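You operate a simulated robot arm through the tools that you are given. There is no shell and no other tool. Be economical: measure what you need, move in short steps, check, and stop when the job is done.

Carry out the task below with a simulated two-armed robot. There is one attempt and no reset: what you move stays moved.

JOB
Lower the blind flange onto the test riser with both hands and bolt it crosswise.
Fine: four bolts finger tight in opposite pairs; the gasket stays under it.

The check looks at the end state, three seconds after you hand in, the way a careful person would. Anything else that was tipped, shoved, dropped, spilled or broken makes it a failure.

ROBOT AND FRAMES
Two 7-joint arms with two-finger parallel grippers on one trunk, on a base that drives. Base frame: it is fixed to the floor where the robot stands at the start and does not move with it; the origin is under the middle of the robot, x ahead of it, y to its left, z up. Readings come in cm, rad, newtons and seconds.
The left shoulder is at the start at [6, 14.4, 92.6], the right one opposite. With the tool pointing down near the work surface each hand reaches from about 32 to 74 cm from the robot's upright axis, wherever it stands, measured 20 degrees to its own side. Places, roughly: green bolt [50, 10, 90]; orange bolt [70, 20, 90]; pink bolt [50, 20, 90]; riser flange [60, 50, 90]; riser pocket [60, 50, 90]; white bolt [70, 10, 90]. Payload 1.57 kg a hand.
The tool frame of a hand sits at the grasp point between the pads (the TCP): z along the fingers, y along the line on which they close. The tips reach 3 cm beyond it. The gripper opens to 11 cm. The fingers are 2.4 cm wide and 1.2 cm thick; the gripper's body (4.8 by 11.2 cm) begins 7.8 cm behind the TCP.
Orientation is told as [roll, pitch, yaw] about the base's x, y, z axes, in that order, counted from this pose: with the fingers straight down and closing along the base's y, the tool's x points along the base's -x, its y along +y and its z along -z.

CONTROLS
- The arms move only by the tool arm_command. It takes "left_series", "right_series" or both (then of equal length, played together; a hand with none holds still); each is a list of rows, each a list of 3 entries, a list of its own where there are three numbers: the shift along the tool's x, y, z in units of 20 mm (1.0 is 20 mm), then the turn, a rotation vector about the tool's x, y, z in units of 8 degrees (1.0 is 8 degrees), then the gripper command, from -1 (fully open) to 1 (shut), values between in proportion. In form: [[[dx, dy, dz], [ax, ay, az], hand], ...]. A call has 1 to 20 rows; each row shifts and turns the commanded pose from where the row before left it, along the tool's axes as they then stand. A call with a number of a shift or a turn outside -1 to 1 is refused whole. Each row takes 0.2 s and may step no farther than 5 cm and 0.15 rad from the row before; otherwise, or with a gripper value out of range, the whole call is refused. A pose out of reach is approached as far as the arm can. The call stops where the force on the tool passes 40 N (or 10 N more than at its start, if that is more) or the arm is blocked; 0.2 s more then pass. The fingers move at their own pace (about 4.5 cm/s each) and stop on an object; they squeeze with about 38 N. The grip force told is the motor's: it shows also when the fingers shut on nothing. Time passes only in rows, and 0.2 s behind the last, so rows that do not move let the fingers close. It gives the time, the measured TCP pose, the force on the tool (base axes), the opening and the grip force at its end, in the units of the frame above (readings bear some noise), with the torque about the TCP (base axes, N m) and any sound that the robot's microphone picked up.
- Cameras (640 x 400 px; columns grow to the right, rows downward): "scene" is now at [4.31, 1.96, 153.03]; the picture's right is [0.23, -0.97, 0.00], its down [-0.76, -0.18, -0.62] and it looks along [0.60, 0.14, -0.78] (base axes); focal length 267 px, centre (320, 200). "left" rides on the left gripper at [7, -1.6, -14.1] in its tool frame; the picture's right is [0.23, 0.97, 0.00], its down [-0.86, 0.20, -0.48] and it looks along [-0.47, 0.11, 0.88] (tool axes); focal length 222 px, centre (320, 200). "right" rides on the right gripper at [7, 1.6, -14.1] in its tool frame; the picture's right is [-0.23, 0.97, 0.00], its down [-0.85, -0.20, -0.48] and it looks along [-0.47, -0.11, 0.88] (tool axes); focal length 222 px, centre (320, 200). There is no depth. A picture from a camera that has moved, and an enlarged one, comes with that camera's place and axes in the base frame and with its lens.
- get_image(camera): a new picture of that camera. No time passes.
- raise_lower(by): slides the trunk up (or, below 0, down) by that many cm; the arms and the scene camera ride with it, the base frame stays. It gives what a move gives, with no picture.
- base_move(legs): drives the robot by 1 to 6 legs, each [ahead, left, turn to the left] in cm, cm and rad, along the robot's own axes; the way and the turn of a leg run together, so that a leg with both is an arc; at most 150 cm and 3.142 rad a leg. The arms and the cameras ride along, it lands a little off, and it stops where it bumps. It gives what a move gives.
- aim_head(pan, tilt): turns the head with the scene camera to pan (to the left, within 1.501 rad either way) and tilt (down, from -0.506 to 1.204), counted from straight ahead of the robot. It gives what a move gives.
- zoom(camera, box): a new picture of the part [left, top, right, bottom] of that camera's present view, enlarged. No time passes.
- hand_in(): hands the job in; it is judged then, once.

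Go step by step. Nothing tells you exact positions but the pictures and the camera data: compare them with the known pose of the tool, close in by small moves and look again before you grip or let go. The budget is 120 turns and 100 pictures, counting those below and the enlarged ones. Unless the task says otherwise, let go and move clear before handing in, and close with one line.

The tools are called after "Call:" as a command line: name --argument value ..., lists and objects as JSON in quotes. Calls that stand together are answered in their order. arm_command: Moves the arms, as the interface text tells. Its arguments: {"type":"object","properties":{"left_series":{"type":"array","items":{"type":"array"}},"right_series":{"type":"array","items":{"type":"array"}}},"required":[]} The other tools are called the same way: raise_lower (by) slides the trunk up or down; base_move (legs) drives the base; aim_head (pan, tilt) turns the head that bears the scene camera; get_image (camera) takes a picture; zoom (camera, box) takes an enlarged picture of a part of a camera's view; hand_in () hands the job in.

At the start:

```text
clock: 0.0
left_eef_pos: [40.1, 39.09, 105.91]
left_orientation: [-0.001, 0.0, 0.0]
left_wrist_force: [-0.2, -0.7, 0.8]
left_torque: [-0.02, 0.02, -0.01]
left_opening: 10.97
left_grasp_force: 0.0
right_eef_pos: [45.84, -5.95, 105.95]
right_orientation: [0.0, 0.0, 0.001]
right_wrist_force: [1.1, 0.0, -0.2]
right_torque: [0.02, -0.01, 0.03]
right_opening: 11.02
right_grasp_force: 0.1
trunk travel left (down, up): [-52.5, 6.5]
robot x, y, heading: [-0.4, 0.2, -0.002]
head pan, tilt: [0.232, 0.901]
```

scene: 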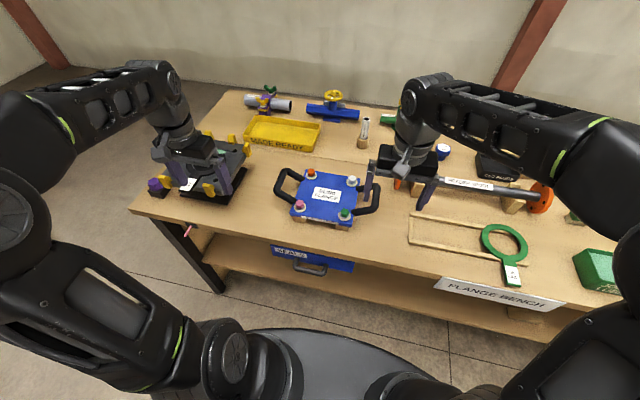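
right: 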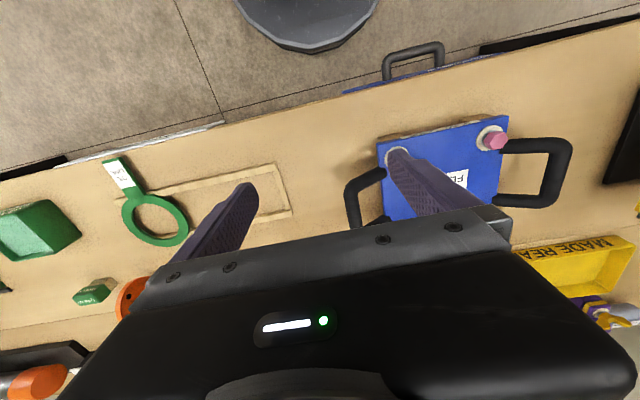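
left: 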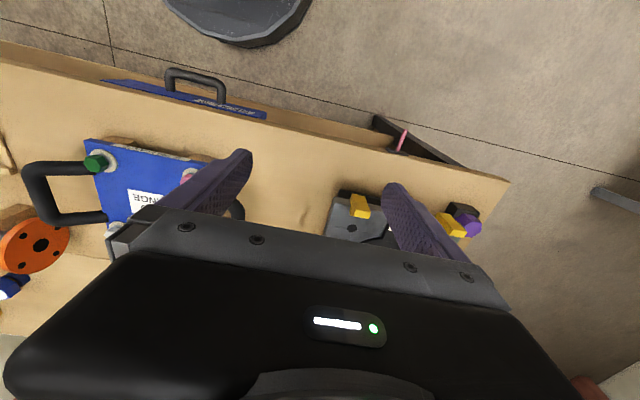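

I see the blue blind flange with two handles and four coloured bolts in the middle, and the riser on the left under the left hand. I will look closer at both.

Call:
zoom --camera "scene" --box '[260, 150, 400, 238]'

Call:
zoom --camera "scene" --box '[130, 110, 290, 210]'

Call:
zoom --camera "scene" --box '[350, 110, 640, 310]'

```text
4.55 times, centred on (330, 194) of scene
camera zoom: at [4.31, 1.96, 153.03], right [0.23, -0.97, 0.0], down [-0.76, -0.18, -0.62], along [0.6, 0.14, -0.78], focal length 1213 px, centre (274, 227)
```

zoom: 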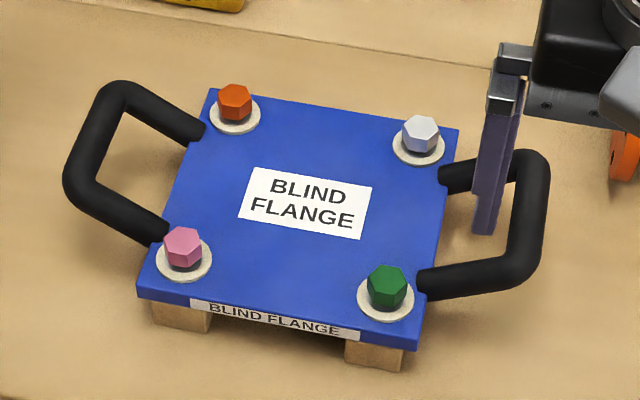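

```text
4.00 times, centred on (210, 160) of scene
camera zoom: at [4.31, 1.96, 153.03], right [0.23, -0.97, 0.0], down [-0.76, -0.18, -0.62], along [0.6, 0.14, -0.78], focal length 1067 px, centre (760, 360)
```

zoom: 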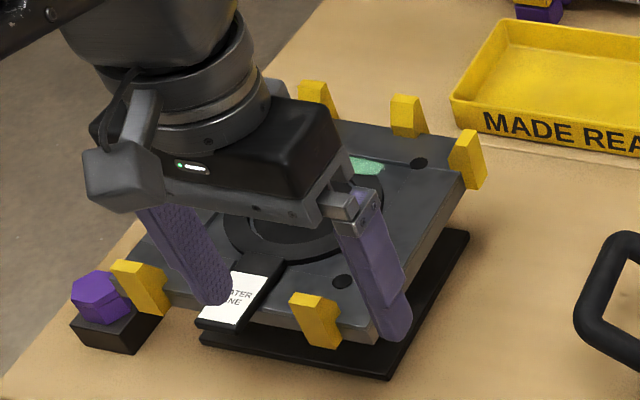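

```text
2.00 times, centred on (495, 210) of scene
camera zoom: at [4.31, 1.96, 153.03], right [0.23, -0.97, 0.0], down [-0.76, -0.18, -0.62], along [0.6, 0.14, -0.78], focal length 534 px, centre (-30, 180)
```

zoom: 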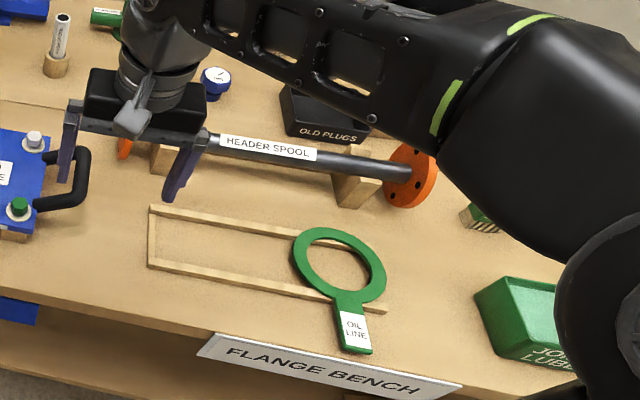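

Both hands hide what I need to see; I move the left hand right and toward the robot, and the right hand a bit back, staying high.

Call:
arm_command --left_series '[[[0.5, -1, 0], [0, 0, 0], -1], [[0.5, -1, 0], [0, 0, 0], -1], [[0.5, -1, 0], [0, 0, 0], -1], [[0.5, -1, 0], [0, 0, 0], -1], [[0, -1, 0], [0, 0, 0], -1], [[0, -1, 0], [0, 0, 0], -1], [[0, -1, 0], [0, 0, 0], -1], [[0, -1, 0], [0, 0, 0], -1]]' --right_series '[[[0.5, -1, 0], [0, 0, 0], -1], [[0.5, -1, 0], [0, 0, 0], -1], [[0.5, -1, 0], [0, 0, 0], -1], [[0.5, -1, 0], [0, 0, 0], -1], [[0, -1, 0], [0, 0, 0], -1], [[0, 0, 0], [0, 0, 0], -1], [[0, 0, 0], [0, 0, 0], -1], [[0, 0, 0], [0, 0, 0], -1]]'

Call:
get_image --camera "scene"

Call:
zoom --camera "scene" --box '[130, 110, 290, 210]'

```text
clock: 1.8
left_eef_pos: [36.09, 22.94, 105.97]
left_orientation: [0.0, 0.0, -0.002]
left_wrist_force: [0.0, 0.3, 0.4]
left_torque: [-0.01, -0.01, -0.02]
left_opening: 10.97
left_grasp_force: 0.1
right_eef_pos: [41.63, -16.18, 106.06]
right_orientation: [0.0, -0.001, -0.001]
right_wrist_force: [0.2, -0.4, 0.2]
right_torque: [0.02, -0.04, 0.03]
right_opening: 11.01
right_grasp_force: 0.2
trunk travel left (down, up): [-52.5, 6.5]
robot x, y, heading: [-0.32, 0.08, 0.003]
head pan, tilt: [0.232, 0.901]
```

```text
93 pictures are left
camera scene: at [4.31, 1.94, 153.03], right [0.23, -0.97, 0.0], down [-0.76, -0.18, -0.62], along [0.6, 0.14, -0.78], focal length 267 px, centre (320, 200)
```

scene: 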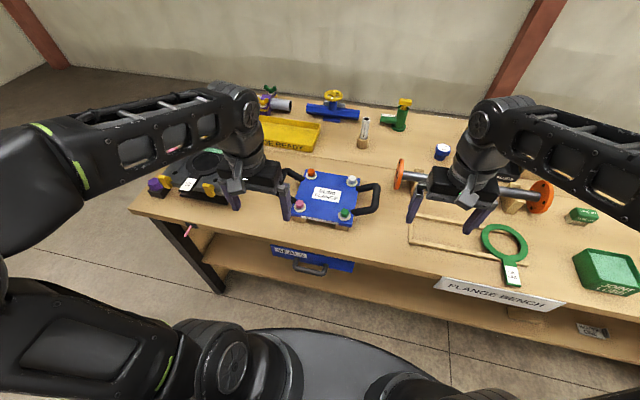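

```text
4.00 times, centred on (210, 160) of scene
camera zoom: at [4.31, 1.94, 153.03], right [0.23, -0.97, 0.0], down [-0.76, -0.18, -0.62], along [0.6, 0.14, -0.78], focal length 1067 px, centre (760, 360)
```

zoom: 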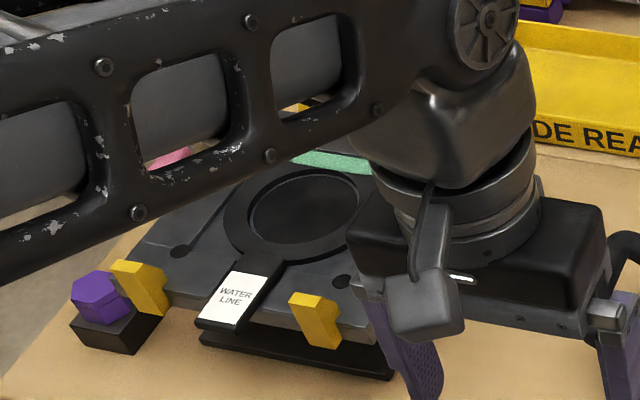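

The arm still hides part of the riser, so I'll put the left hand high over it and look with its own camera.

Call:
arm_command --left_series '[[[-0.5, 1, -0.5], [0, 0, 0], -1], [[-0.5, 1, -0.5], [0, 0, 0], -1], [[-0.5, 1, -0.5], [0, 0, 0], -1], [[-0.5, 1, -0.5], [0, 0, 0], -1], [[-0.8, 1, 0], [0, 0, 0], -1], [[-0.8, 1, 0], [0, 0, 0], -1], [[-0.8, 1, 0], [0, 0, 0], -1], [[-0.8, 1, 0], [0, 0, 0], -1], [[-0.8, 1, 0], [0, 0, 0], -1], [[-0.8, 1, 0], [0, 0, 0], -1], [[-0.8, 1, 0], [0, 0, 0], -1], [[-0.8, 1, 0], [0, 0, 0], -1]]'

Call:
get_image --camera "left"

Call:
get_image --camera "scene"

```text
clock: 4.4
left_eef_pos: [47.98, 42.56, 109.48]
left_orientation: [0.002, -0.005, 0.0]
left_wrist_force: [-0.1, -0.7, -0.3]
left_torque: [-0.06, 0.02, -0.03]
left_opening: 10.98
left_grasp_force: 0.0
left hand out of reach, approached as far as the arm can: row 9, 10, 11, 12
right_eef_pos: [41.83, -15.99, 106.01]
right_orientation: [0.0, -0.001, 0.0]
right_wrist_force: [0.4, 0.3, -0.7]
right_torque: [-0.01, -0.01, 0.0]
right_opening: 10.99
right_grasp_force: 0.1
trunk travel left (down, up): [-52.5, 6.5]
robot x, y, heading: [0.07, 0.08, -0.003]
head pan, tilt: [0.232, 0.901]
```

```text
91 pictures are left
camera left: at [40.9, 40.85, 123.56], right [-0.23, 0.97, 0.0], down [0.85, 0.2, 0.48], along [0.47, 0.11, -0.88], focal length 222 px, centre (320, 200)
```

left: 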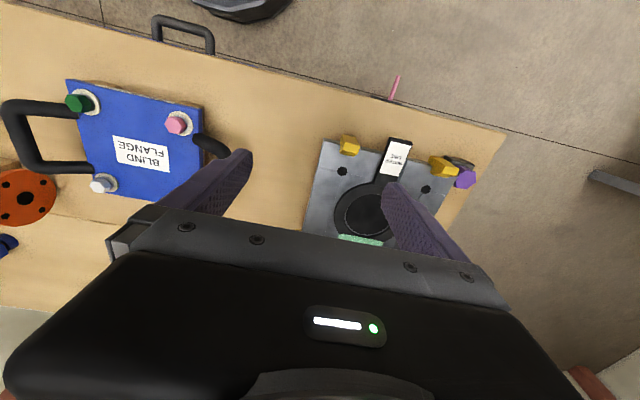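

```text
90 pictures are left
camera scene: at [4.32, 2.03, 153.03], right [0.23, -0.97, 0.0], down [-0.76, -0.18, -0.62], along [0.6, 0.14, -0.78], focal length 267 px, centre (320, 200)
```

scene: 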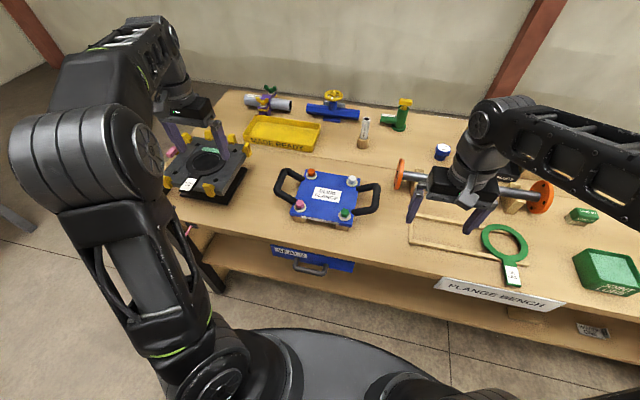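

Call:
zoom --camera "scene" --box '[140, 110, 268, 210]'

Call:
zoom --camera "left" --box '[290, 110, 490, 250]'

Call:
zoom --camera "scene" --box '[260, 150, 400, 238]'

```text
4.00 times, centred on (204, 160) of scene
camera zoom: at [4.32, 2.03, 153.03], right [0.23, -0.97, 0.0], down [-0.76, -0.18, -0.62], along [0.6, 0.14, -0.78], focal length 1067 px, centre (784, 360)
```

zoom: 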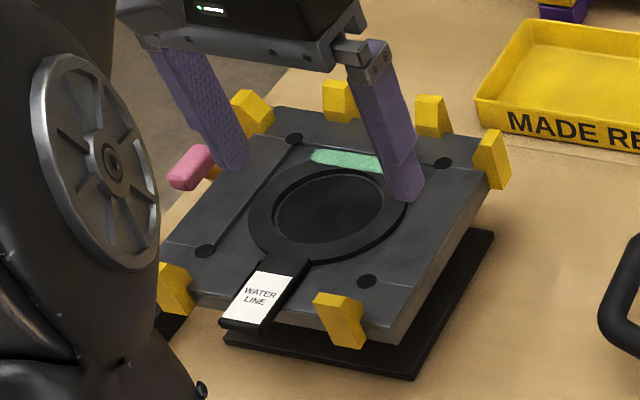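

```text
2.86 times, centred on (390, 180) of left
camera zoom: at [40.9, 40.85, 123.56], right [-0.23, 0.97, 0.0], down [0.85, 0.2, 0.48], along [0.47, 0.11, -0.88], focal length 635 px, centre (120, 257)
```

zoom: 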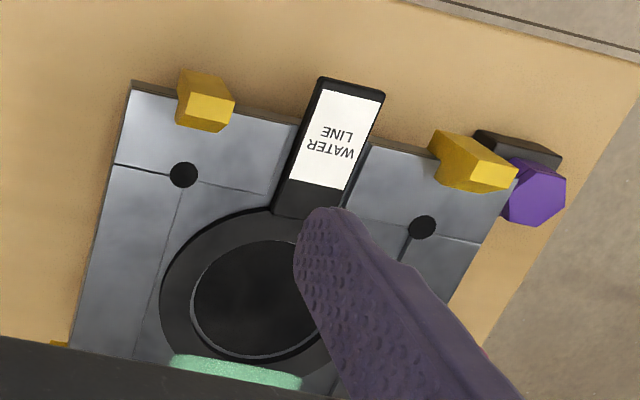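

```text
4.55 times, centred on (330, 194) of scene
camera zoom: at [4.32, 2.03, 153.03], right [0.23, -0.97, 0.0], down [-0.76, -0.18, -0.62], along [0.6, 0.14, -0.78], focal length 1213 px, centre (274, 227)
```

zoom: 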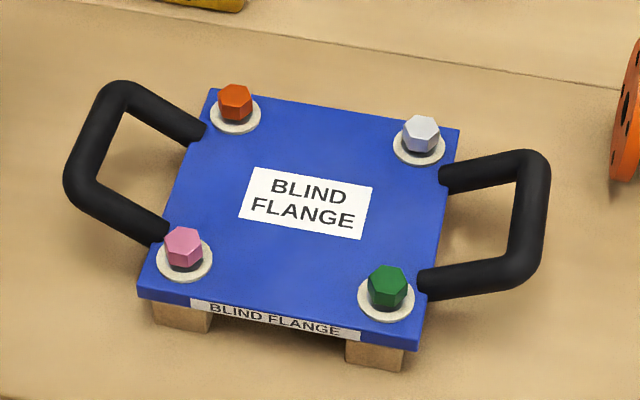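

The riser carries a "WATER LINE" gasket, plus a pale green strip and something pink at the side that I need to identify. I draw the left hand back and drive left so the robot faces the riser.

Call:
arm_command --left_series '[[[1, 0, 0], [0, 0, 0], -1], [[1, 0, 0], [0, 0, 0], -1], [[1, 0, 0], [0, 0, 0], -1], [[1, 0, 0], [0, 0, 0], -1], [[1, 0, 0], [0, 0, 0], -1], [[1, 0, 0], [0, 0, 0], -1]]'

Call:
base_move --legs '[[0, 38, 0]]'

Call:
aim_head --pan 0.1 --tilt 0.9

Call:
get_image --camera "scene"

```text
clock: 5.8
left_eef_pos: [35.85, 42.56, 109.6]
left_orientation: [-0.001, 0.0, 0.0]
left_wrist_force: [0.1, 0.1, 0.0]
left_torque: [0.0, -0.04, 0.02]
left_opening: 10.98
left_grasp_force: 0.0
right_eef_pos: [41.75, -16.02, 105.92]
right_orientation: [0.0, 0.0, 0.0]
right_wrist_force: [-0.7, 0.3, 0.2]
right_torque: [-0.01, -0.02, 0.01]
right_opening: 11.02
right_grasp_force: 0.0
trunk travel left (down, up): [-52.5, 6.5]
robot x, y, heading: [0.14, 0.23, -0.003]
head pan, tilt: [0.232, 0.901]
```

```text
clock: 8.2
left_eef_pos: [35.55, 81.14, 109.45]
left_orientation: [0.002, 0.002, 0.005]
left_wrist_force: [0.4, 0.8, -0.3]
left_torque: [0.01, 0.0, 0.02]
left_opening: 10.99
left_grasp_force: 0.2
right_eef_pos: [41.78, 22.79, 105.86]
right_orientation: [-0.003, -0.002, 0.004]
right_wrist_force: [-0.5, -0.7, -0.4]
right_torque: [-0.03, 0.01, 0.0]
right_opening: 11.03
right_grasp_force: 0.1
trunk travel left (down, up): [-52.5, 6.5]
robot x, y, heading: [-0.02, 38.53, 0.003]
head pan, tilt: [0.232, 0.901]
```

```text
clock: 8.9
left_eef_pos: [35.66, 81.15, 109.59]
left_orientation: [0.001, 0.0, 0.005]
left_wrist_force: [-0.3, 0.3, 0.0]
left_torque: [-0.02, 0.01, 0.0]
left_opening: 10.98
left_grasp_force: 0.1
right_eef_pos: [41.83, 22.69, 106.04]
right_orientation: [-0.002, 0.001, 0.007]
right_wrist_force: [-0.1, 0.0, -0.1]
right_torque: [-0.02, 0.0, -0.01]
right_opening: 11.02
right_grasp_force: 0.1
trunk travel left (down, up): [-52.5, 6.5]
robot x, y, heading: [-0.5, 38.3, 0.007]
head pan, tilt: [0.099, 0.901]
```

```text
86 pictures are left
camera scene: at [4.38, 39.41, 153.03], right [0.1, -0.99, 0.0], down [-0.78, -0.08, -0.62], along [0.62, 0.06, -0.78], focal length 267 px, centre (320, 200)
```

scene: 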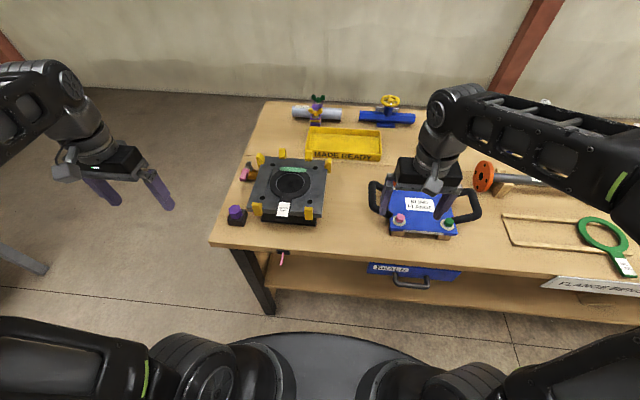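

Call:
zoom --camera "scene" --box '[220, 138, 340, 232]'

Call:
zoom --camera "scene" --box '[270, 80, 430, 170]'

Call:
zoom --camera "scene" --box '[220, 220, 480, 300]'

```text
4.26 times, centred on (280, 185) of scene
camera zoom: at [4.38, 39.41, 153.03], right [0.1, -0.99, 0.0], down [-0.78, -0.08, -0.62], along [0.62, 0.06, -0.78], focal length 1135 px, centre (490, 264)
```

zoom: 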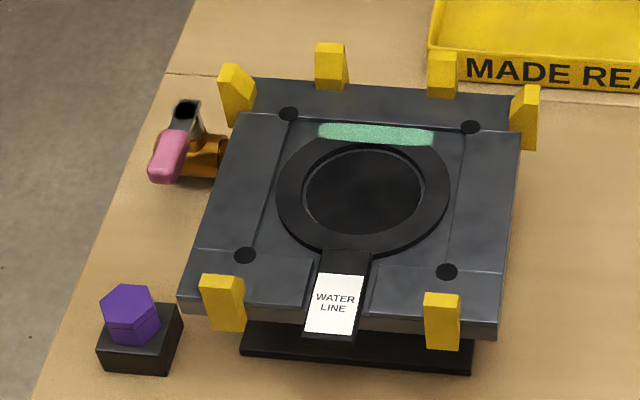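

```text
4.00 times, centred on (350, 125) of scene
camera zoom: at [4.38, 39.41, 153.03], right [0.1, -0.99, 0.0], down [-0.78, -0.08, -0.62], along [0.62, 0.06, -0.78], focal length 1067 px, centre (200, 500)
```

zoom: 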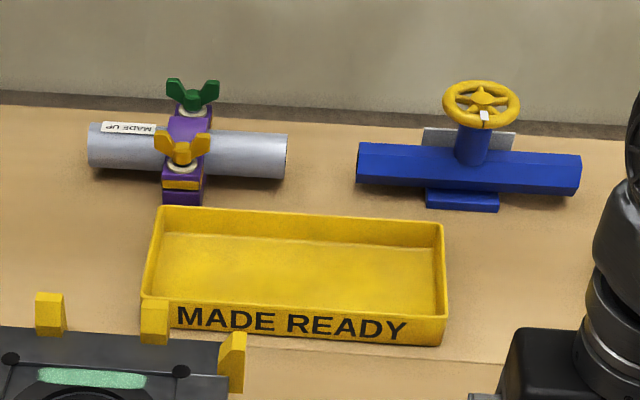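

```text
2.46 times, centred on (350, 260) of scene
camera zoom: at [4.38, 39.41, 153.03], right [0.1, -0.99, 0.0], down [-0.78, -0.08, -0.62], along [0.62, 0.06, -0.78], focal length 657 px, centre (246, 52)
```

zoom: 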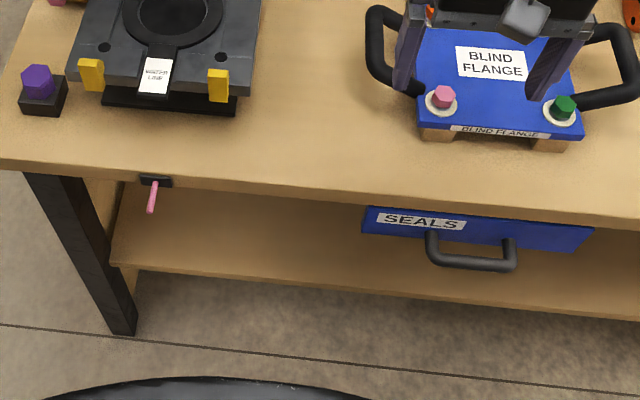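

The pale green strip lies over the far edge of the gasket; it could be a smear, tape or debris, so I bring the left camera above it.

Call:
arm_command --left_series '[[[-0.8, -1, 0.25], [0, 0, 0], -1], [[-0.8, -1, 0.25], [0, 0, 0], -1], [[-0.8, -1, 0.25], [0, 0, 0], -1], [[-0.8, -1, 0.25], [0, 0, 0], -1], [[-0.8, -1, 0.25], [0, 0, 0], -1], [[-0.8, -1, 0.25], [0, 0, 0], -1], [[-0.8, -1, 0.25], [0, 0, 0], -1], [[-0.8, -1, 0.25], [0, 0, 0], -1], [[-0.8, -1, 0.25], [0, 0, 0], -1], [[-0.8, -1, 0.25], [0, 0, 0], -1], [[-0.8, -1, 0.25], [0, 0, 0], -1], [[-0.8, -1, 0.25], [0, 0, 0], -1], [[-0.8, -1, 0.25], [0, 0, 0], -1], [[-0.8, -1, 0.25], [0, 0, 0], -1], [[-0.8, -1, 0.25], [0, 0, 0], -1], [[-0.8, -0.5, 0.25], [0, 0, 0], -1]]'

Call:
get_image --camera "left"

```text
clock: 12.3
left_eef_pos: [61.48, 50.2, 101.36]
left_orientation: [-0.001, -0.001, 0.005]
left_wrist_force: [-0.3, -0.7, 0.0]
left_torque: [0.01, 0.02, -0.03]
left_opening: 11.01
left_grasp_force: 0.0
right_eef_pos: [41.89, 22.66, 106.02]
right_orientation: [0.001, 0.001, 0.006]
right_wrist_force: [-0.4, 0.4, 0.6]
right_torque: [0.0, 0.04, -0.02]
right_opening: 11.02
right_grasp_force: 0.1
trunk travel left (down, up): [-52.5, 6.5]
robot x, y, heading: [-0.13, 38.59, 0.01]
head pan, tilt: [0.099, 0.901]
```

```text
82 pictures are left
camera left: at [54.41, 48.55, 115.53], right [-0.23, 0.97, 0.0], down [0.85, 0.2, 0.48], along [0.47, 0.11, -0.88], focal length 222 px, centre (320, 200)
```

left: 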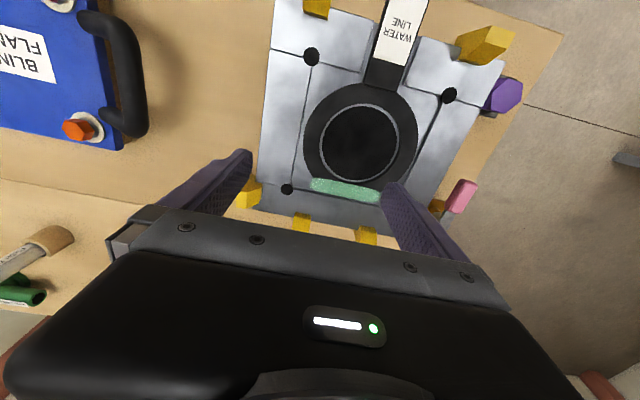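

Call:
zoom --camera "left" --box '[250, 130, 440, 250]'

Call:
zoom --camera "left" --box '[250, 0, 530, 200]'

```text
3.33 times, centred on (345, 190) of left
camera zoom: at [54.41, 48.55, 115.53], right [-0.23, 0.97, 0.0], down [0.85, 0.2, 0.48], along [0.47, 0.11, -0.88], focal length 740 px, centre (237, 233)
```

zoom: 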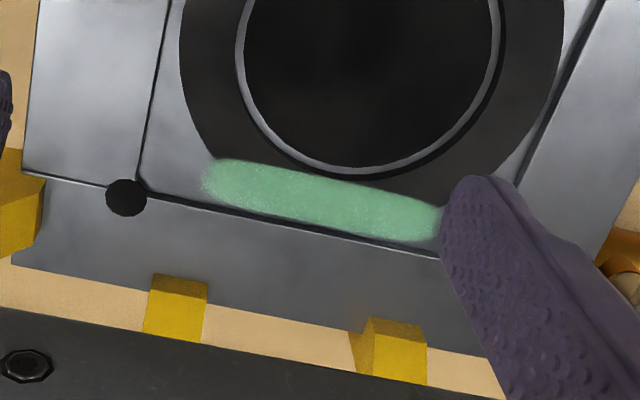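

```text
2.00 times, centred on (390, 100) of left
camera zoom: at [54.41, 48.55, 115.53], right [-0.23, 0.97, 0.0], down [0.85, 0.2, 0.48], along [0.47, 0.11, -0.88], focal length 444 px, centre (180, 400)
```

zoom: 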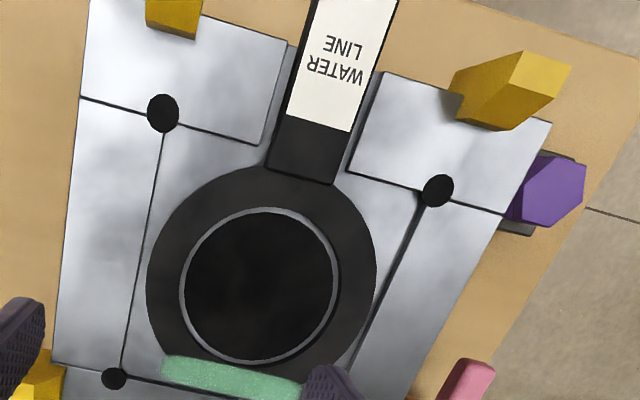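

The strip is just a soft-edged smear on the surface (joint lube colour), the gasket is seated in its pocket and the six yellow posts are guides. I estimate riser bolt holes centred at about (59.9, 54.7), top z≈90.5, 14.3 cm apart. Now I drive back right so the left camera looks at the flange the same way.

Call:
base_move --legs '[[0, -38.5, 0]]'

Call:
get_image --camera "left"

Call:
zoom --camera "left" --box '[210, 0, 490, 200]'

```text
clock: 14.7
left_eef_pos: [61.58, 11.59, 101.43]
left_orientation: [-0.001, 0.0, 0.006]
left_wrist_force: [0.7, -1.1, 0.0]
left_torque: [0.03, 0.01, 0.01]
left_opening: 11.0
left_grasp_force: 0.1
right_eef_pos: [41.87, -16.0, 105.96]
right_orientation: [0.0, 0.001, 0.005]
right_wrist_force: [0.3, 0.1, -0.5]
right_torque: [0.05, -0.02, -0.01]
right_opening: 10.99
right_grasp_force: 0.1
trunk travel left (down, up): [-52.5, 6.5]
robot x, y, heading: [0.06, -0.22, 0.006]
head pan, tilt: [0.099, 0.901]
```

```text
79 pictures are left
camera left: at [54.54, 10.02, 115.54], right [-0.23, 0.97, 0.0], down [0.85, 0.2, 0.48], along [0.47, 0.11, -0.88], focal length 222 px, centre (320, 200)
```

left: 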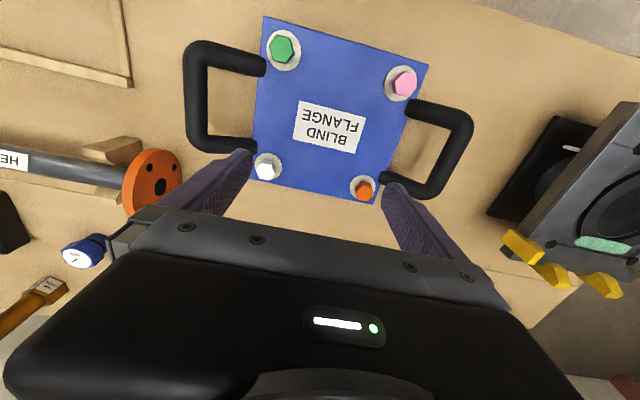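

```text
2.00 times, centred on (350, 100) of left
camera zoom: at [54.54, 10.02, 115.54], right [-0.23, 0.97, 0.0], down [0.85, 0.2, 0.48], along [0.47, 0.11, -0.88], focal length 444 px, centre (260, 400)
```

zoom: 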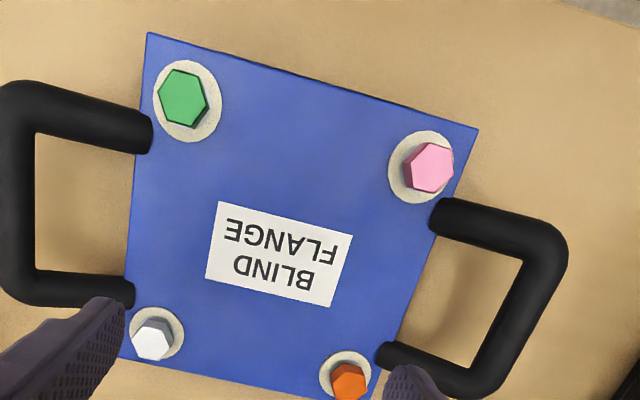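

The flange is axis-aligned, centred about (59.9, 12.6) with top z≈85; its handles rise outward, bars near y≈27.3 and −2.6, z≈88. I move both hands above the bars with fingers part closed.

Call:
arm_command --left_series '[[[0.1, 0.79, 0.17], [0, 0, 0], 0.1], [[0.1, 0.79, 0.17], [0, 0, 0], 0.1], [[0.1, 0.79, 0.17], [0, 0, 0], 0.1], [[0.1, 0.79, 0.17], [0, 0, 0], 0.1], [[0.1, 0.79, 0.17], [0, 0, 0], 0.1], [[0.1, 0.79, 0.17], [0, 0, 0], 0.1], [[0.1, 0.79, 0.17], [0, 0, 0], 0.1], [[0.1, 0.79, 0.17], [0, 0, 0], 0.1], [[0.1, 0.79, 0.17], [0, 0, 0], 0.1], [[0.1, 0.79, 0.17], [0, 0, 0], 0.1]]' --right_series '[[[-0.88, 0.67, 0.4], [0, 0, 0], 0.1], [[-0.88, 0.67, 0.4], [0, 0, 0], 0.1], [[-0.88, 0.67, 0.4], [0, 0, 0], 0.1], [[-0.88, 0.67, 0.4], [0, 0, 0], 0.1], [[-0.88, 0.67, 0.4], [0, 0, 0], 0.1], [[-0.88, 0.67, 0.4], [0, 0, 0], 0.1], [[-0.88, 0.67, 0.4], [0, 0, 0], 0.1], [[-0.88, 0.67, 0.4], [0, 0, 0], 0.1], [[-0.88, 0.67, 0.4], [0, 0, 0], 0.1], [[-0.88, 0.67, 0.4], [0, 0, 0], 0.1]]'

Call:
get_image --camera "left"

Call:
get_image --camera "right"

Call:
get_image --camera "scene"

```text
clock: 16.9
left_eef_pos: [59.42, 27.66, 97.93]
left_orientation: [0.001, 0.002, 0.006]
left_wrist_force: [-0.1, -0.6, -0.3]
left_torque: [-0.02, 0.03, 0.0]
left_opening: 4.95
left_grasp_force: 0.0
right_eef_pos: [59.5, -2.49, 97.84]
right_orientation: [0.0, 0.0, 0.005]
right_wrist_force: [0.7, 0.3, 0.2]
right_torque: [-0.03, 0.01, -0.05]
right_opening: 4.95
right_grasp_force: 0.0
trunk travel left (down, up): [-52.5, 6.5]
robot x, y, heading: [0.34, 0.04, 0.007]
head pan, tilt: [0.099, 0.901]
```

```text
77 pictures are left
camera left: at [52.44, 25.96, 112.04], right [-0.23, 0.97, 0.0], down [0.85, 0.2, 0.48], along [0.46, 0.11, -0.88], focal length 222 px, centre (320, 200)
```

left: 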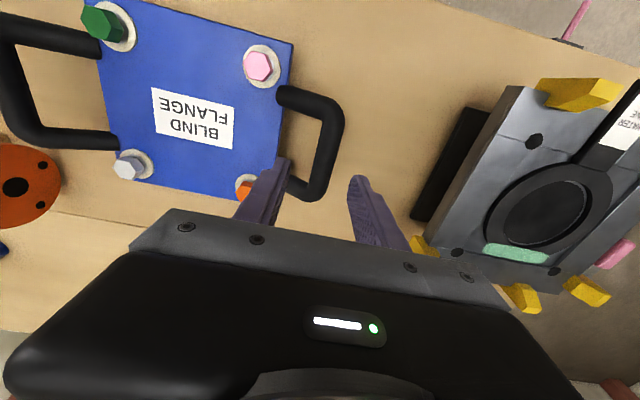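

```text
76 pictures are left
camera right: at [52.59, -0.75, 111.94], right [0.22, 0.97, 0.0], down [0.86, -0.2, 0.48], along [0.47, -0.11, -0.88], focal length 222 px, centre (320, 200)
```

right: 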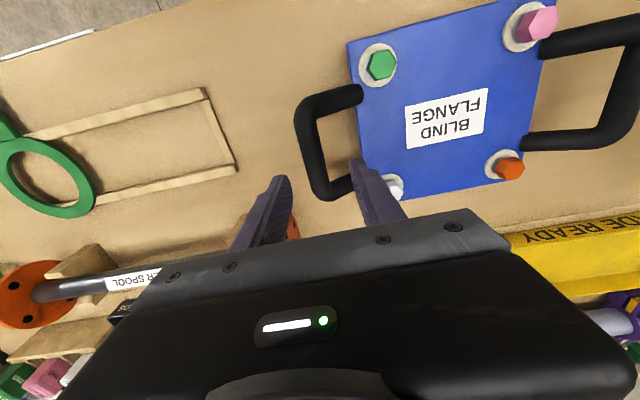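

```text
75 pictures are left
camera scene: at [4.64, 0.96, 153.03], right [0.1, -0.99, 0.0], down [-0.78, -0.08, -0.62], along [0.62, 0.06, -0.78], focal length 267 px, centre (320, 200)
```

scene: 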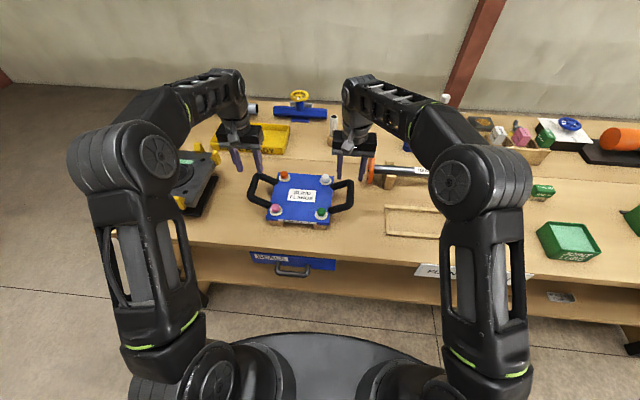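

Triangulating with both wrist cameras puts the bars at y≈28.5 and −3.5, z≈86.6. I adjust sideways and go down partway, then look.

Call:
arm_command --left_series '[[[0, 0.42, 0.5], [0, 0, 0], 0.1], [[0, 0, 1], [0, 0, 0], 0.1], [[0, 0, 1], [0, 0, 0], 0.1], [[0, 0, 1], [0, 0, 0], 0.1]]' --right_series '[[[0, -0.5, 0.5], [0, 0, 0], 0.1], [[0, 0, 1], [0, 0, 0], 0.1], [[0, 0, 1], [0, 0, 0], 0.1], [[0, 0, 1], [0, 0, 0], 0.1]]'

Call:
get_image --camera "left"

Call:
get_image --camera "right"

```text
clock: 17.9
left_eef_pos: [59.45, 28.44, 90.87]
left_orientation: [0.0, 0.0, 0.005]
left_wrist_force: [-0.1, -0.5, -0.5]
left_torque: [-0.02, -0.01, -0.01]
left_opening: 4.95
left_grasp_force: 0.0
right_eef_pos: [59.52, -3.4, 90.92]
right_orientation: [0.001, -0.001, 0.002]
right_wrist_force: [0.3, -0.2, 0.4]
right_torque: [-0.03, 0.0, 0.0]
right_opening: 4.93
right_grasp_force: 0.1
trunk travel left (down, up): [-52.5, 6.5]
robot x, y, heading: [0.09, -0.17, 0.009]
head pan, tilt: [0.099, 0.901]
```

```text
74 pictures are left
camera left: at [52.46, 26.8, 105.01], right [-0.23, 0.97, 0.0], down [0.85, 0.2, 0.48], along [0.47, 0.11, -0.88], focal length 222 px, centre (320, 200)
```

left: 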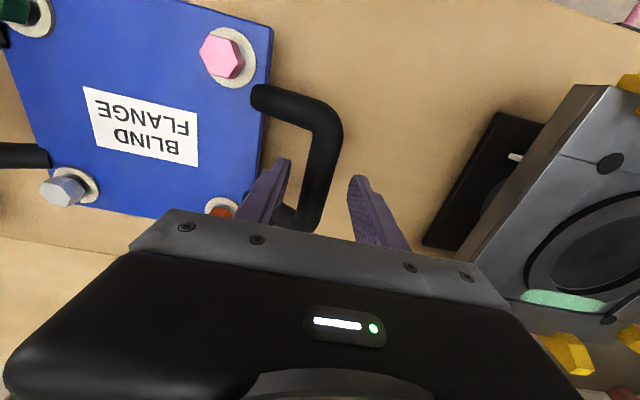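

```text
73 pictures are left
camera right: at [52.57, -1.78, 104.95], right [0.22, 0.97, 0.0], down [0.86, -0.2, 0.48], along [0.47, -0.11, -0.88], focal length 222 px, centre (320, 200)
```

right: 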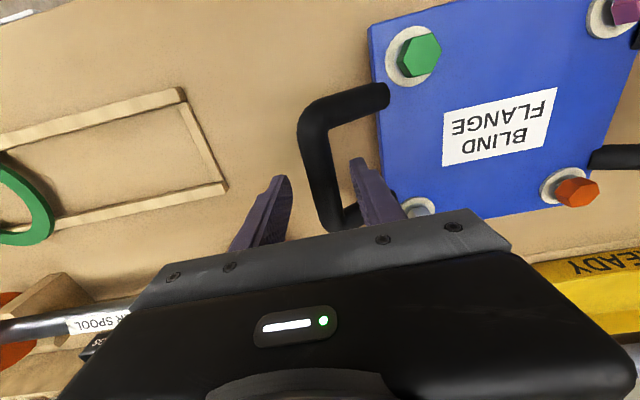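

Both bars are centred between the fingers; I go down to z≈87.2 and close.

Call:
arm_command --left_series '[[[0, 0, 0.62], [0, 0, 0], 0.1], [[0, 0, 0.62], [0, 0, 0], 0.1], [[0, 0, 0.6], [0, 0, 0], 0.1], [[0, 0, 0], [0, 0, 0], 1], [[0, 0, 0], [0, 0, 0], 1], [[0, 0, 0], [0, 0, 0], 1], [[0, 0, 0], [0, 0, 0], 1]]' --right_series '[[[0, 0, 0.62], [0, 0, 0], 0.1], [[0, 0, 0.62], [0, 0, 0], 0.1], [[0, 0, 0.6], [0, 0, 0], 0.1], [[0, 0, 0], [0, 0, 0], 1], [[0, 0, 0], [0, 0, 0], 1], [[0, 0, 0], [0, 0, 0], 1], [[0, 0, 0], [0, 0, 0], 1]]'

Call:
zoom --camera "scene" --box '[220, 110, 380, 240]'

```text
clock: 19.5
left_eef_pos: [59.4, 28.34, 87.34]
left_orientation: [-0.002, 0.0, 0.003]
left_wrist_force: [-3.3, -5.6, 1.4]
left_torque: [0.02, -0.19, -0.35]
left_opening: 2.34
left_grasp_force: 35.9
right_eef_pos: [59.53, -3.26, 87.26]
right_orientation: [0.001, -0.001, 0.005]
right_wrist_force: [-0.9, 6.8, -0.1]
right_torque: [-0.03, -0.11, -0.41]
right_opening: 2.37
right_grasp_force: 35.5
trunk travel left (down, up): [-52.5, 6.5]
robot x, y, heading: [0.41, -0.18, -0.002]
head pan, tilt: [0.099, 0.901]
```

```text
3.08 times, centred on (300, 175) of scene
camera zoom: at [4.57, 0.91, 153.03], right [0.1, -0.99, 0.0], down [-0.78, -0.08, -0.62], along [0.62, 0.06, -0.78], focal length 821 px, centre (382, 277)
```

zoom: 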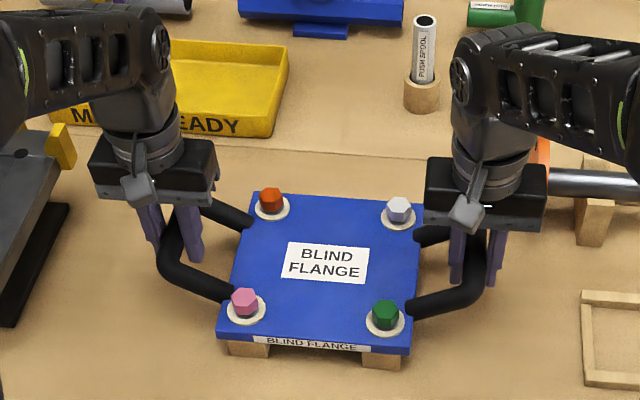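

Both handles are held (opening 2.35). I lift slowly together by 12 cm.

Call:
arm_command --left_series '[[[0, 0, -0.3], [0, 0, 0], 1], [[0, 0, -0.5], [0, 0, 0], 1], [[0, 0, -0.6], [0, 0, 0], 1], [[0, 0, -0.6], [0, 0, 0], 1], [[0, 0, -0.6], [0, 0, 0], 1], [[0, 0, -0.6], [0, 0, 0], 1], [[0, 0, -0.6], [0, 0, 0], 1], [[0, 0, -0.6], [0, 0, 0], 1], [[0, 0, -0.6], [0, 0, 0], 1], [[0, 0, -0.6], [0, 0, 0], 1], [[0, 0, -0.4], [0, 0, 0], 1], [[0, 0, 0], [0, 0, 0], 1]]' --right_series '[[[0, 0, -0.3], [0, 0, 0], 1], [[0, 0, -0.5], [0, 0, 0], 1], [[0, 0, -0.6], [0, 0, 0], 1], [[0, 0, -0.6], [0, 0, 0], 1], [[0, 0, -0.6], [0, 0, 0], 1], [[0, 0, -0.6], [0, 0, 0], 1], [[0, 0, -0.6], [0, 0, 0], 1], [[0, 0, -0.6], [0, 0, 0], 1], [[0, 0, -0.6], [0, 0, 0], 1], [[0, 0, -0.6], [0, 0, 0], 1], [[0, 0, -0.4], [0, 0, 0], 1], [[0, 0, 0], [0, 0, 0], 1]]'

Call:
get_image --camera "scene"

```text
clock: 22.1
left_eef_pos: [59.6, 28.35, 99.13]
left_orientation: [-0.002, 0.003, 0.002]
left_wrist_force: [-2.8, -19.2, -10.6]
left_torque: [0.31, 0.36, -0.4]
left_opening: 2.36
left_grasp_force: 36.0
right_eef_pos: [59.67, -3.28, 99.26]
right_orientation: [0.001, 0.0, 0.005]
right_wrist_force: [3.0, 19.3, -10.1]
right_torque: [-0.05, -0.27, -0.41]
right_opening: 2.35
right_grasp_force: 35.9
trunk travel left (down, up): [-52.5, 6.5]
robot x, y, heading: [0.05, -0.4, 0.004]
head pan, tilt: [0.099, 0.901]
```

```text
71 pictures are left
camera scene: at [4.8, 0.95, 153.02], right [0.1, -0.99, 0.0], down [-0.78, -0.08, -0.62], along [0.62, 0.06, -0.78], focal length 267 px, centre (320, 200)
```

scene: 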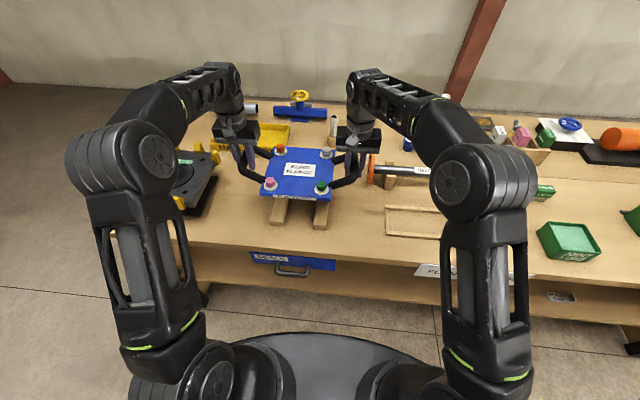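

The flange is up level at about 2.1 kg. I raise the trunk 5 cm for clearance over the guides, then drive left.

Call:
raise_lower --by 5

Call:
base_move --legs '[[0, 42.2, 0]]'

Call:
get_image --camera "scene"

Call:
get_image --camera "left"

Call:
get_image --camera "right"

```text
clock: 23.1
left_eef_pos: [59.69, 28.33, 104.28]
left_orientation: [-0.004, 0.002, 0.002]
left_wrist_force: [-3.1, -22.7, -10.1]
left_torque: [0.26, 0.26, -0.65]
left_opening: 2.37
left_grasp_force: 35.9
right_eef_pos: [59.57, -3.36, 104.07]
right_orientation: [0.001, 0.003, 0.005]
right_wrist_force: [3.3, 22.8, -10.9]
right_torque: [-0.11, -0.15, -0.41]
right_opening: 2.36
right_grasp_force: 36.1
trunk travel left (down, up): [-57.5, 1.5]
robot x, y, heading: [-0.16, 0.1, 0.005]
head pan, tilt: [0.099, 0.901]
```

```text
clock: 25.6
left_eef_pos: [59.16, 70.6, 104.13]
left_orientation: [-0.004, 0.002, 0.009]
left_wrist_force: [-1.7, -23.1, -9.7]
left_torque: [0.09, -0.05, -0.47]
left_opening: 2.37
left_grasp_force: 35.6
right_eef_pos: [59.35, 39.03, 104.28]
right_orientation: [0.0, 0.002, 0.006]
right_wrist_force: [3.3, 23.3, -11.4]
right_torque: [-0.17, 0.15, -0.42]
right_opening: 2.36
right_grasp_force: 36.1
trunk travel left (down, up): [-57.5, 1.5]
robot x, y, heading: [-0.22, 42.01, 0.008]
head pan, tilt: [0.099, 0.901]
```

```text
70 pictures are left
camera scene: at [4.52, 43.13, 158.02], right [0.11, -0.99, 0.0], down [-0.78, -0.08, -0.62], along [0.62, 0.07, -0.78], focal length 267 px, centre (320, 200)
```

scene: 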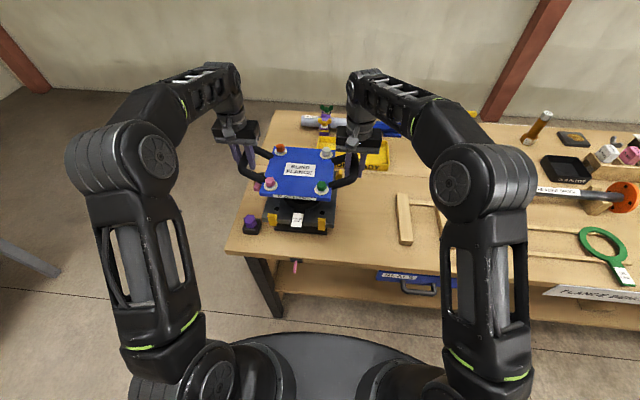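

```text
69 pictures are left
camera left: at [52.29, 69.0, 118.34], right [-0.23, 0.97, 0.0], down [0.85, 0.21, 0.48], along [0.46, 0.11, -0.88], focal length 222 px, centre (320, 200)
```

left: 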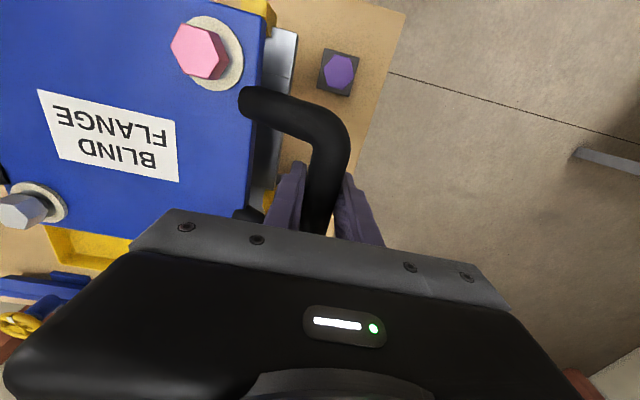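

```text
68 pictures are left
camera right: at [52.39, 40.62, 118.28], right [0.22, 0.98, 0.0], down [0.86, -0.19, 0.48], along [0.46, -0.1, -0.88], focal length 222 px, centre (320, 200)
```

right: 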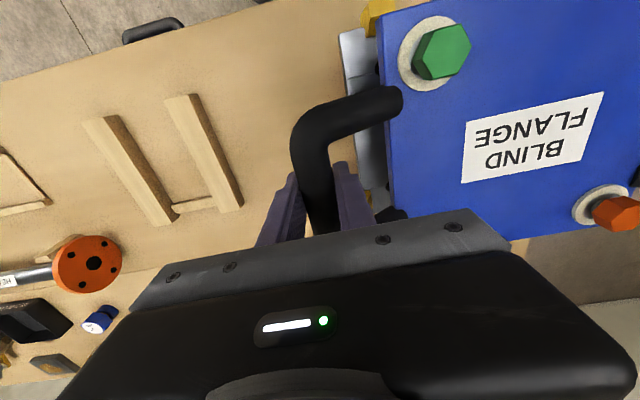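

The flange hovers over the riser. I lower 5 cm by the trunk and compare edges with both wrist cameras.

Call:
raise_lower --by -5

Call:
zoom --camera "left" --box '[160, 0, 400, 220]'

Call:
zoom --camera "right" --box '[240, 0, 480, 220]'

Call:
zoom --camera "scene" --box '[220, 120, 380, 250]'

```text
clock: 26.6
left_eef_pos: [59.25, 70.58, 99.3]
left_orientation: [-0.004, 0.001, 0.007]
left_wrist_force: [-2.2, -1.3, -9.8]
left_torque: [-0.1, -0.14, -0.45]
left_opening: 2.34
left_grasp_force: 35.6
right_eef_pos: [59.58, 38.98, 99.25]
right_orientation: [0.0, 0.001, 0.006]
right_wrist_force: [2.5, 1.6, -10.8]
right_torque: [-0.16, 0.24, -0.31]
right_opening: 2.37
right_grasp_force: 36.4
trunk travel left (down, up): [-52.5, 6.5]
robot x, y, heading: [-0.16, 42.13, 0.009]
head pan, tilt: [0.099, 0.901]
```

```text
1.82 times, centred on (280, 110) of left
camera zoom: at [52.25, 68.92, 113.38], right [-0.23, 0.97, 0.0], down [0.85, 0.21, 0.48], along [0.46, 0.11, -0.88], focal length 404 px, centre (393, 364)
```

zoom: 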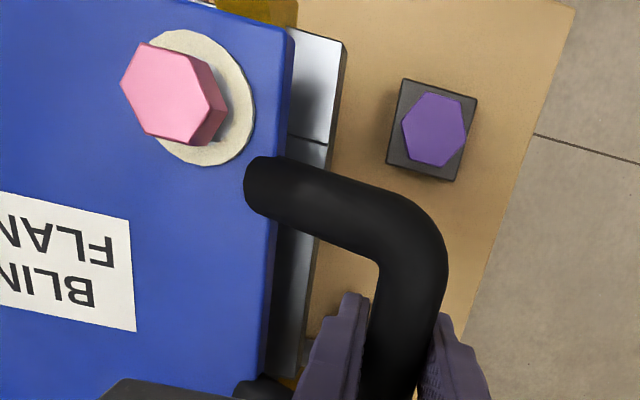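

```text
1.82 times, centred on (360, 110) of right
camera zoom: at [52.37, 40.54, 113.29], right [0.22, 0.98, 0.0], down [0.86, -0.19, 0.48], along [0.47, -0.1, -0.88], focal length 404 px, centre (247, 364)
```

zoom: 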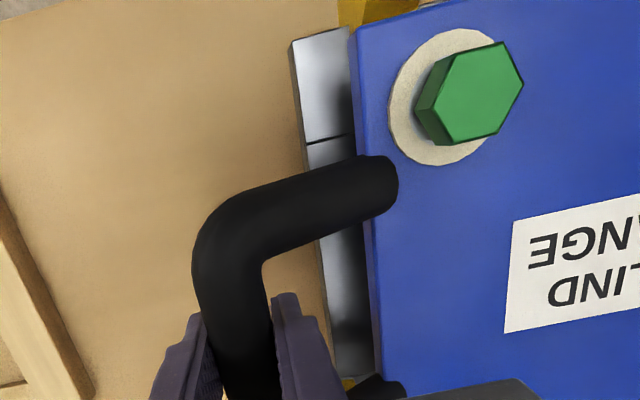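

```text
3.08 times, centred on (300, 185) of scene
camera zoom: at [4.47, 43.04, 153.02], right [0.11, -0.99, 0.0], down [-0.78, -0.08, -0.62], along [0.62, 0.07, -0.78], focal length 821 px, centre (382, 246)
```

zoom: 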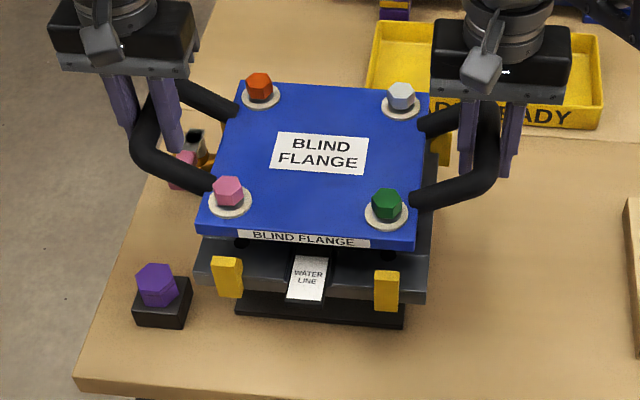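

By edge comparison the flange is about 2 mm too far left and 2 mm short with a slight yaw. I correct that, then lower 3 cm.

Call:
arm_command --left_series '[[[-0.15, -0.1, 0], [0, 0, 0], 1], [[0, 0, 0.25], [0, 0, 0], 1], [[0, 0, 0.25], [0, 0, 0], 1], [[0, 0, 0.25], [0, 0, 0], 1], [[0, 0, 0.25], [0, 0, 0], 1], [[0, 0, 0.25], [0, 0, 0], 1], [[0, 0, 0.25], [0, 0, 0], 1], [[0, 0, 0], [0, 0, 0], 1]]' --right_series '[[[-0.05, -0.1, 0], [0, 0, 0], 1], [[0, 0, 0.25], [0, 0, 0], 1], [[0, 0, 0.25], [0, 0, 0], 1], [[0, 0, 0.25], [0, 0, 0], 1], [[0, 0, 0.25], [0, 0, 0], 1], [[0, 0, 0.25], [0, 0, 0], 1], [[0, 0, 0.25], [0, 0, 0], 1], [[0, 0, 0], [0, 0, 0], 1]]'

Call:
zoom --camera "scene" --box '[250, 130, 350, 240]'

Call:
zoom --camera "left" --box '[160, 0, 400, 220]'

Call:
zoom --camera "right" --box '[240, 0, 480, 220]'

```text
clock: 28.4
left_eef_pos: [59.6, 70.33, 96.27]
left_orientation: [-0.003, 0.003, 0.006]
left_wrist_force: [-4.4, -3.3, -11.7]
left_torque: [0.35, 0.34, -0.8]
left_opening: 2.39
left_grasp_force: 35.6
right_eef_pos: [59.38, 38.81, 96.24]
right_orientation: [0.002, 0.001, 0.007]
right_wrist_force: [5.2, 2.8, -8.3]
right_torque: [0.2, -0.23, -0.7]
right_opening: 2.36
right_grasp_force: 35.7
trunk travel left (down, up): [-52.5, 6.5]
robot x, y, heading: [-0.06, 41.96, 0.009]
head pan, tilt: [0.099, 0.901]
```

```text
3.64 times, centred on (300, 185) of scene
camera zoom: at [4.51, 43.04, 153.02], right [0.11, -0.99, 0.0], down [-0.78, -0.08, -0.62], along [0.62, 0.07, -0.78], focal length 970 px, centre (393, 254)
```

zoom: 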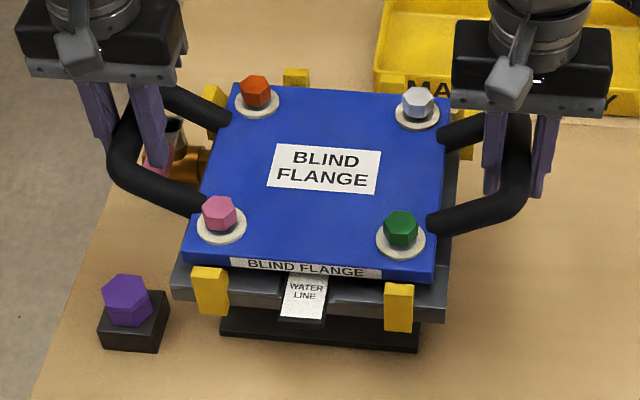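

```text
1.82 times, centred on (280, 110) of left
camera zoom: at [52.55, 68.73, 110.31], right [-0.23, 0.97, 0.0], down [0.85, 0.21, 0.48], along [0.46, 0.11, -0.88], focal length 404 px, centre (393, 364)
```

zoom: 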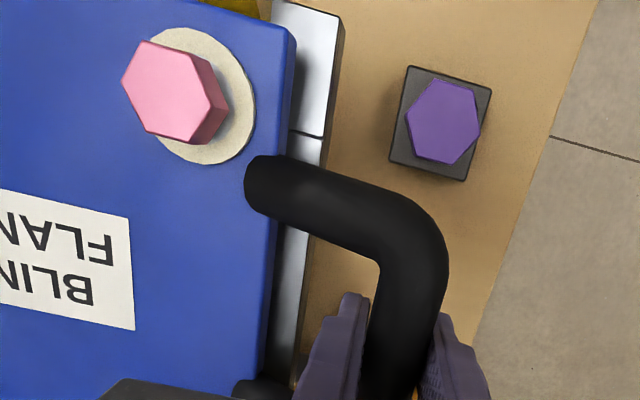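

```text
1.82 times, centred on (360, 110) of right
camera zoom: at [52.48, 40.35, 110.28], right [0.22, 0.98, 0.0], down [0.86, -0.19, 0.48], along [0.47, -0.1, -0.88], focal length 404 px, centre (247, 364)
```

zoom: 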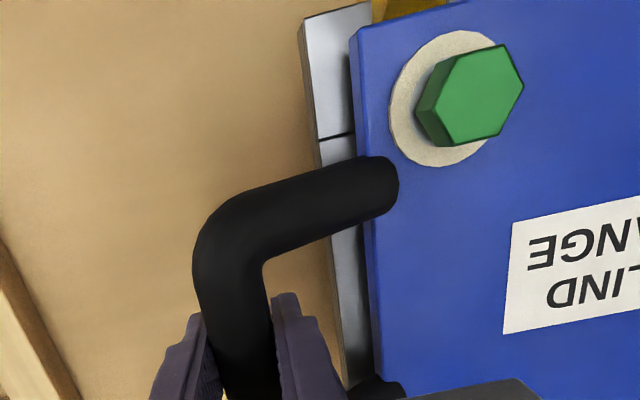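

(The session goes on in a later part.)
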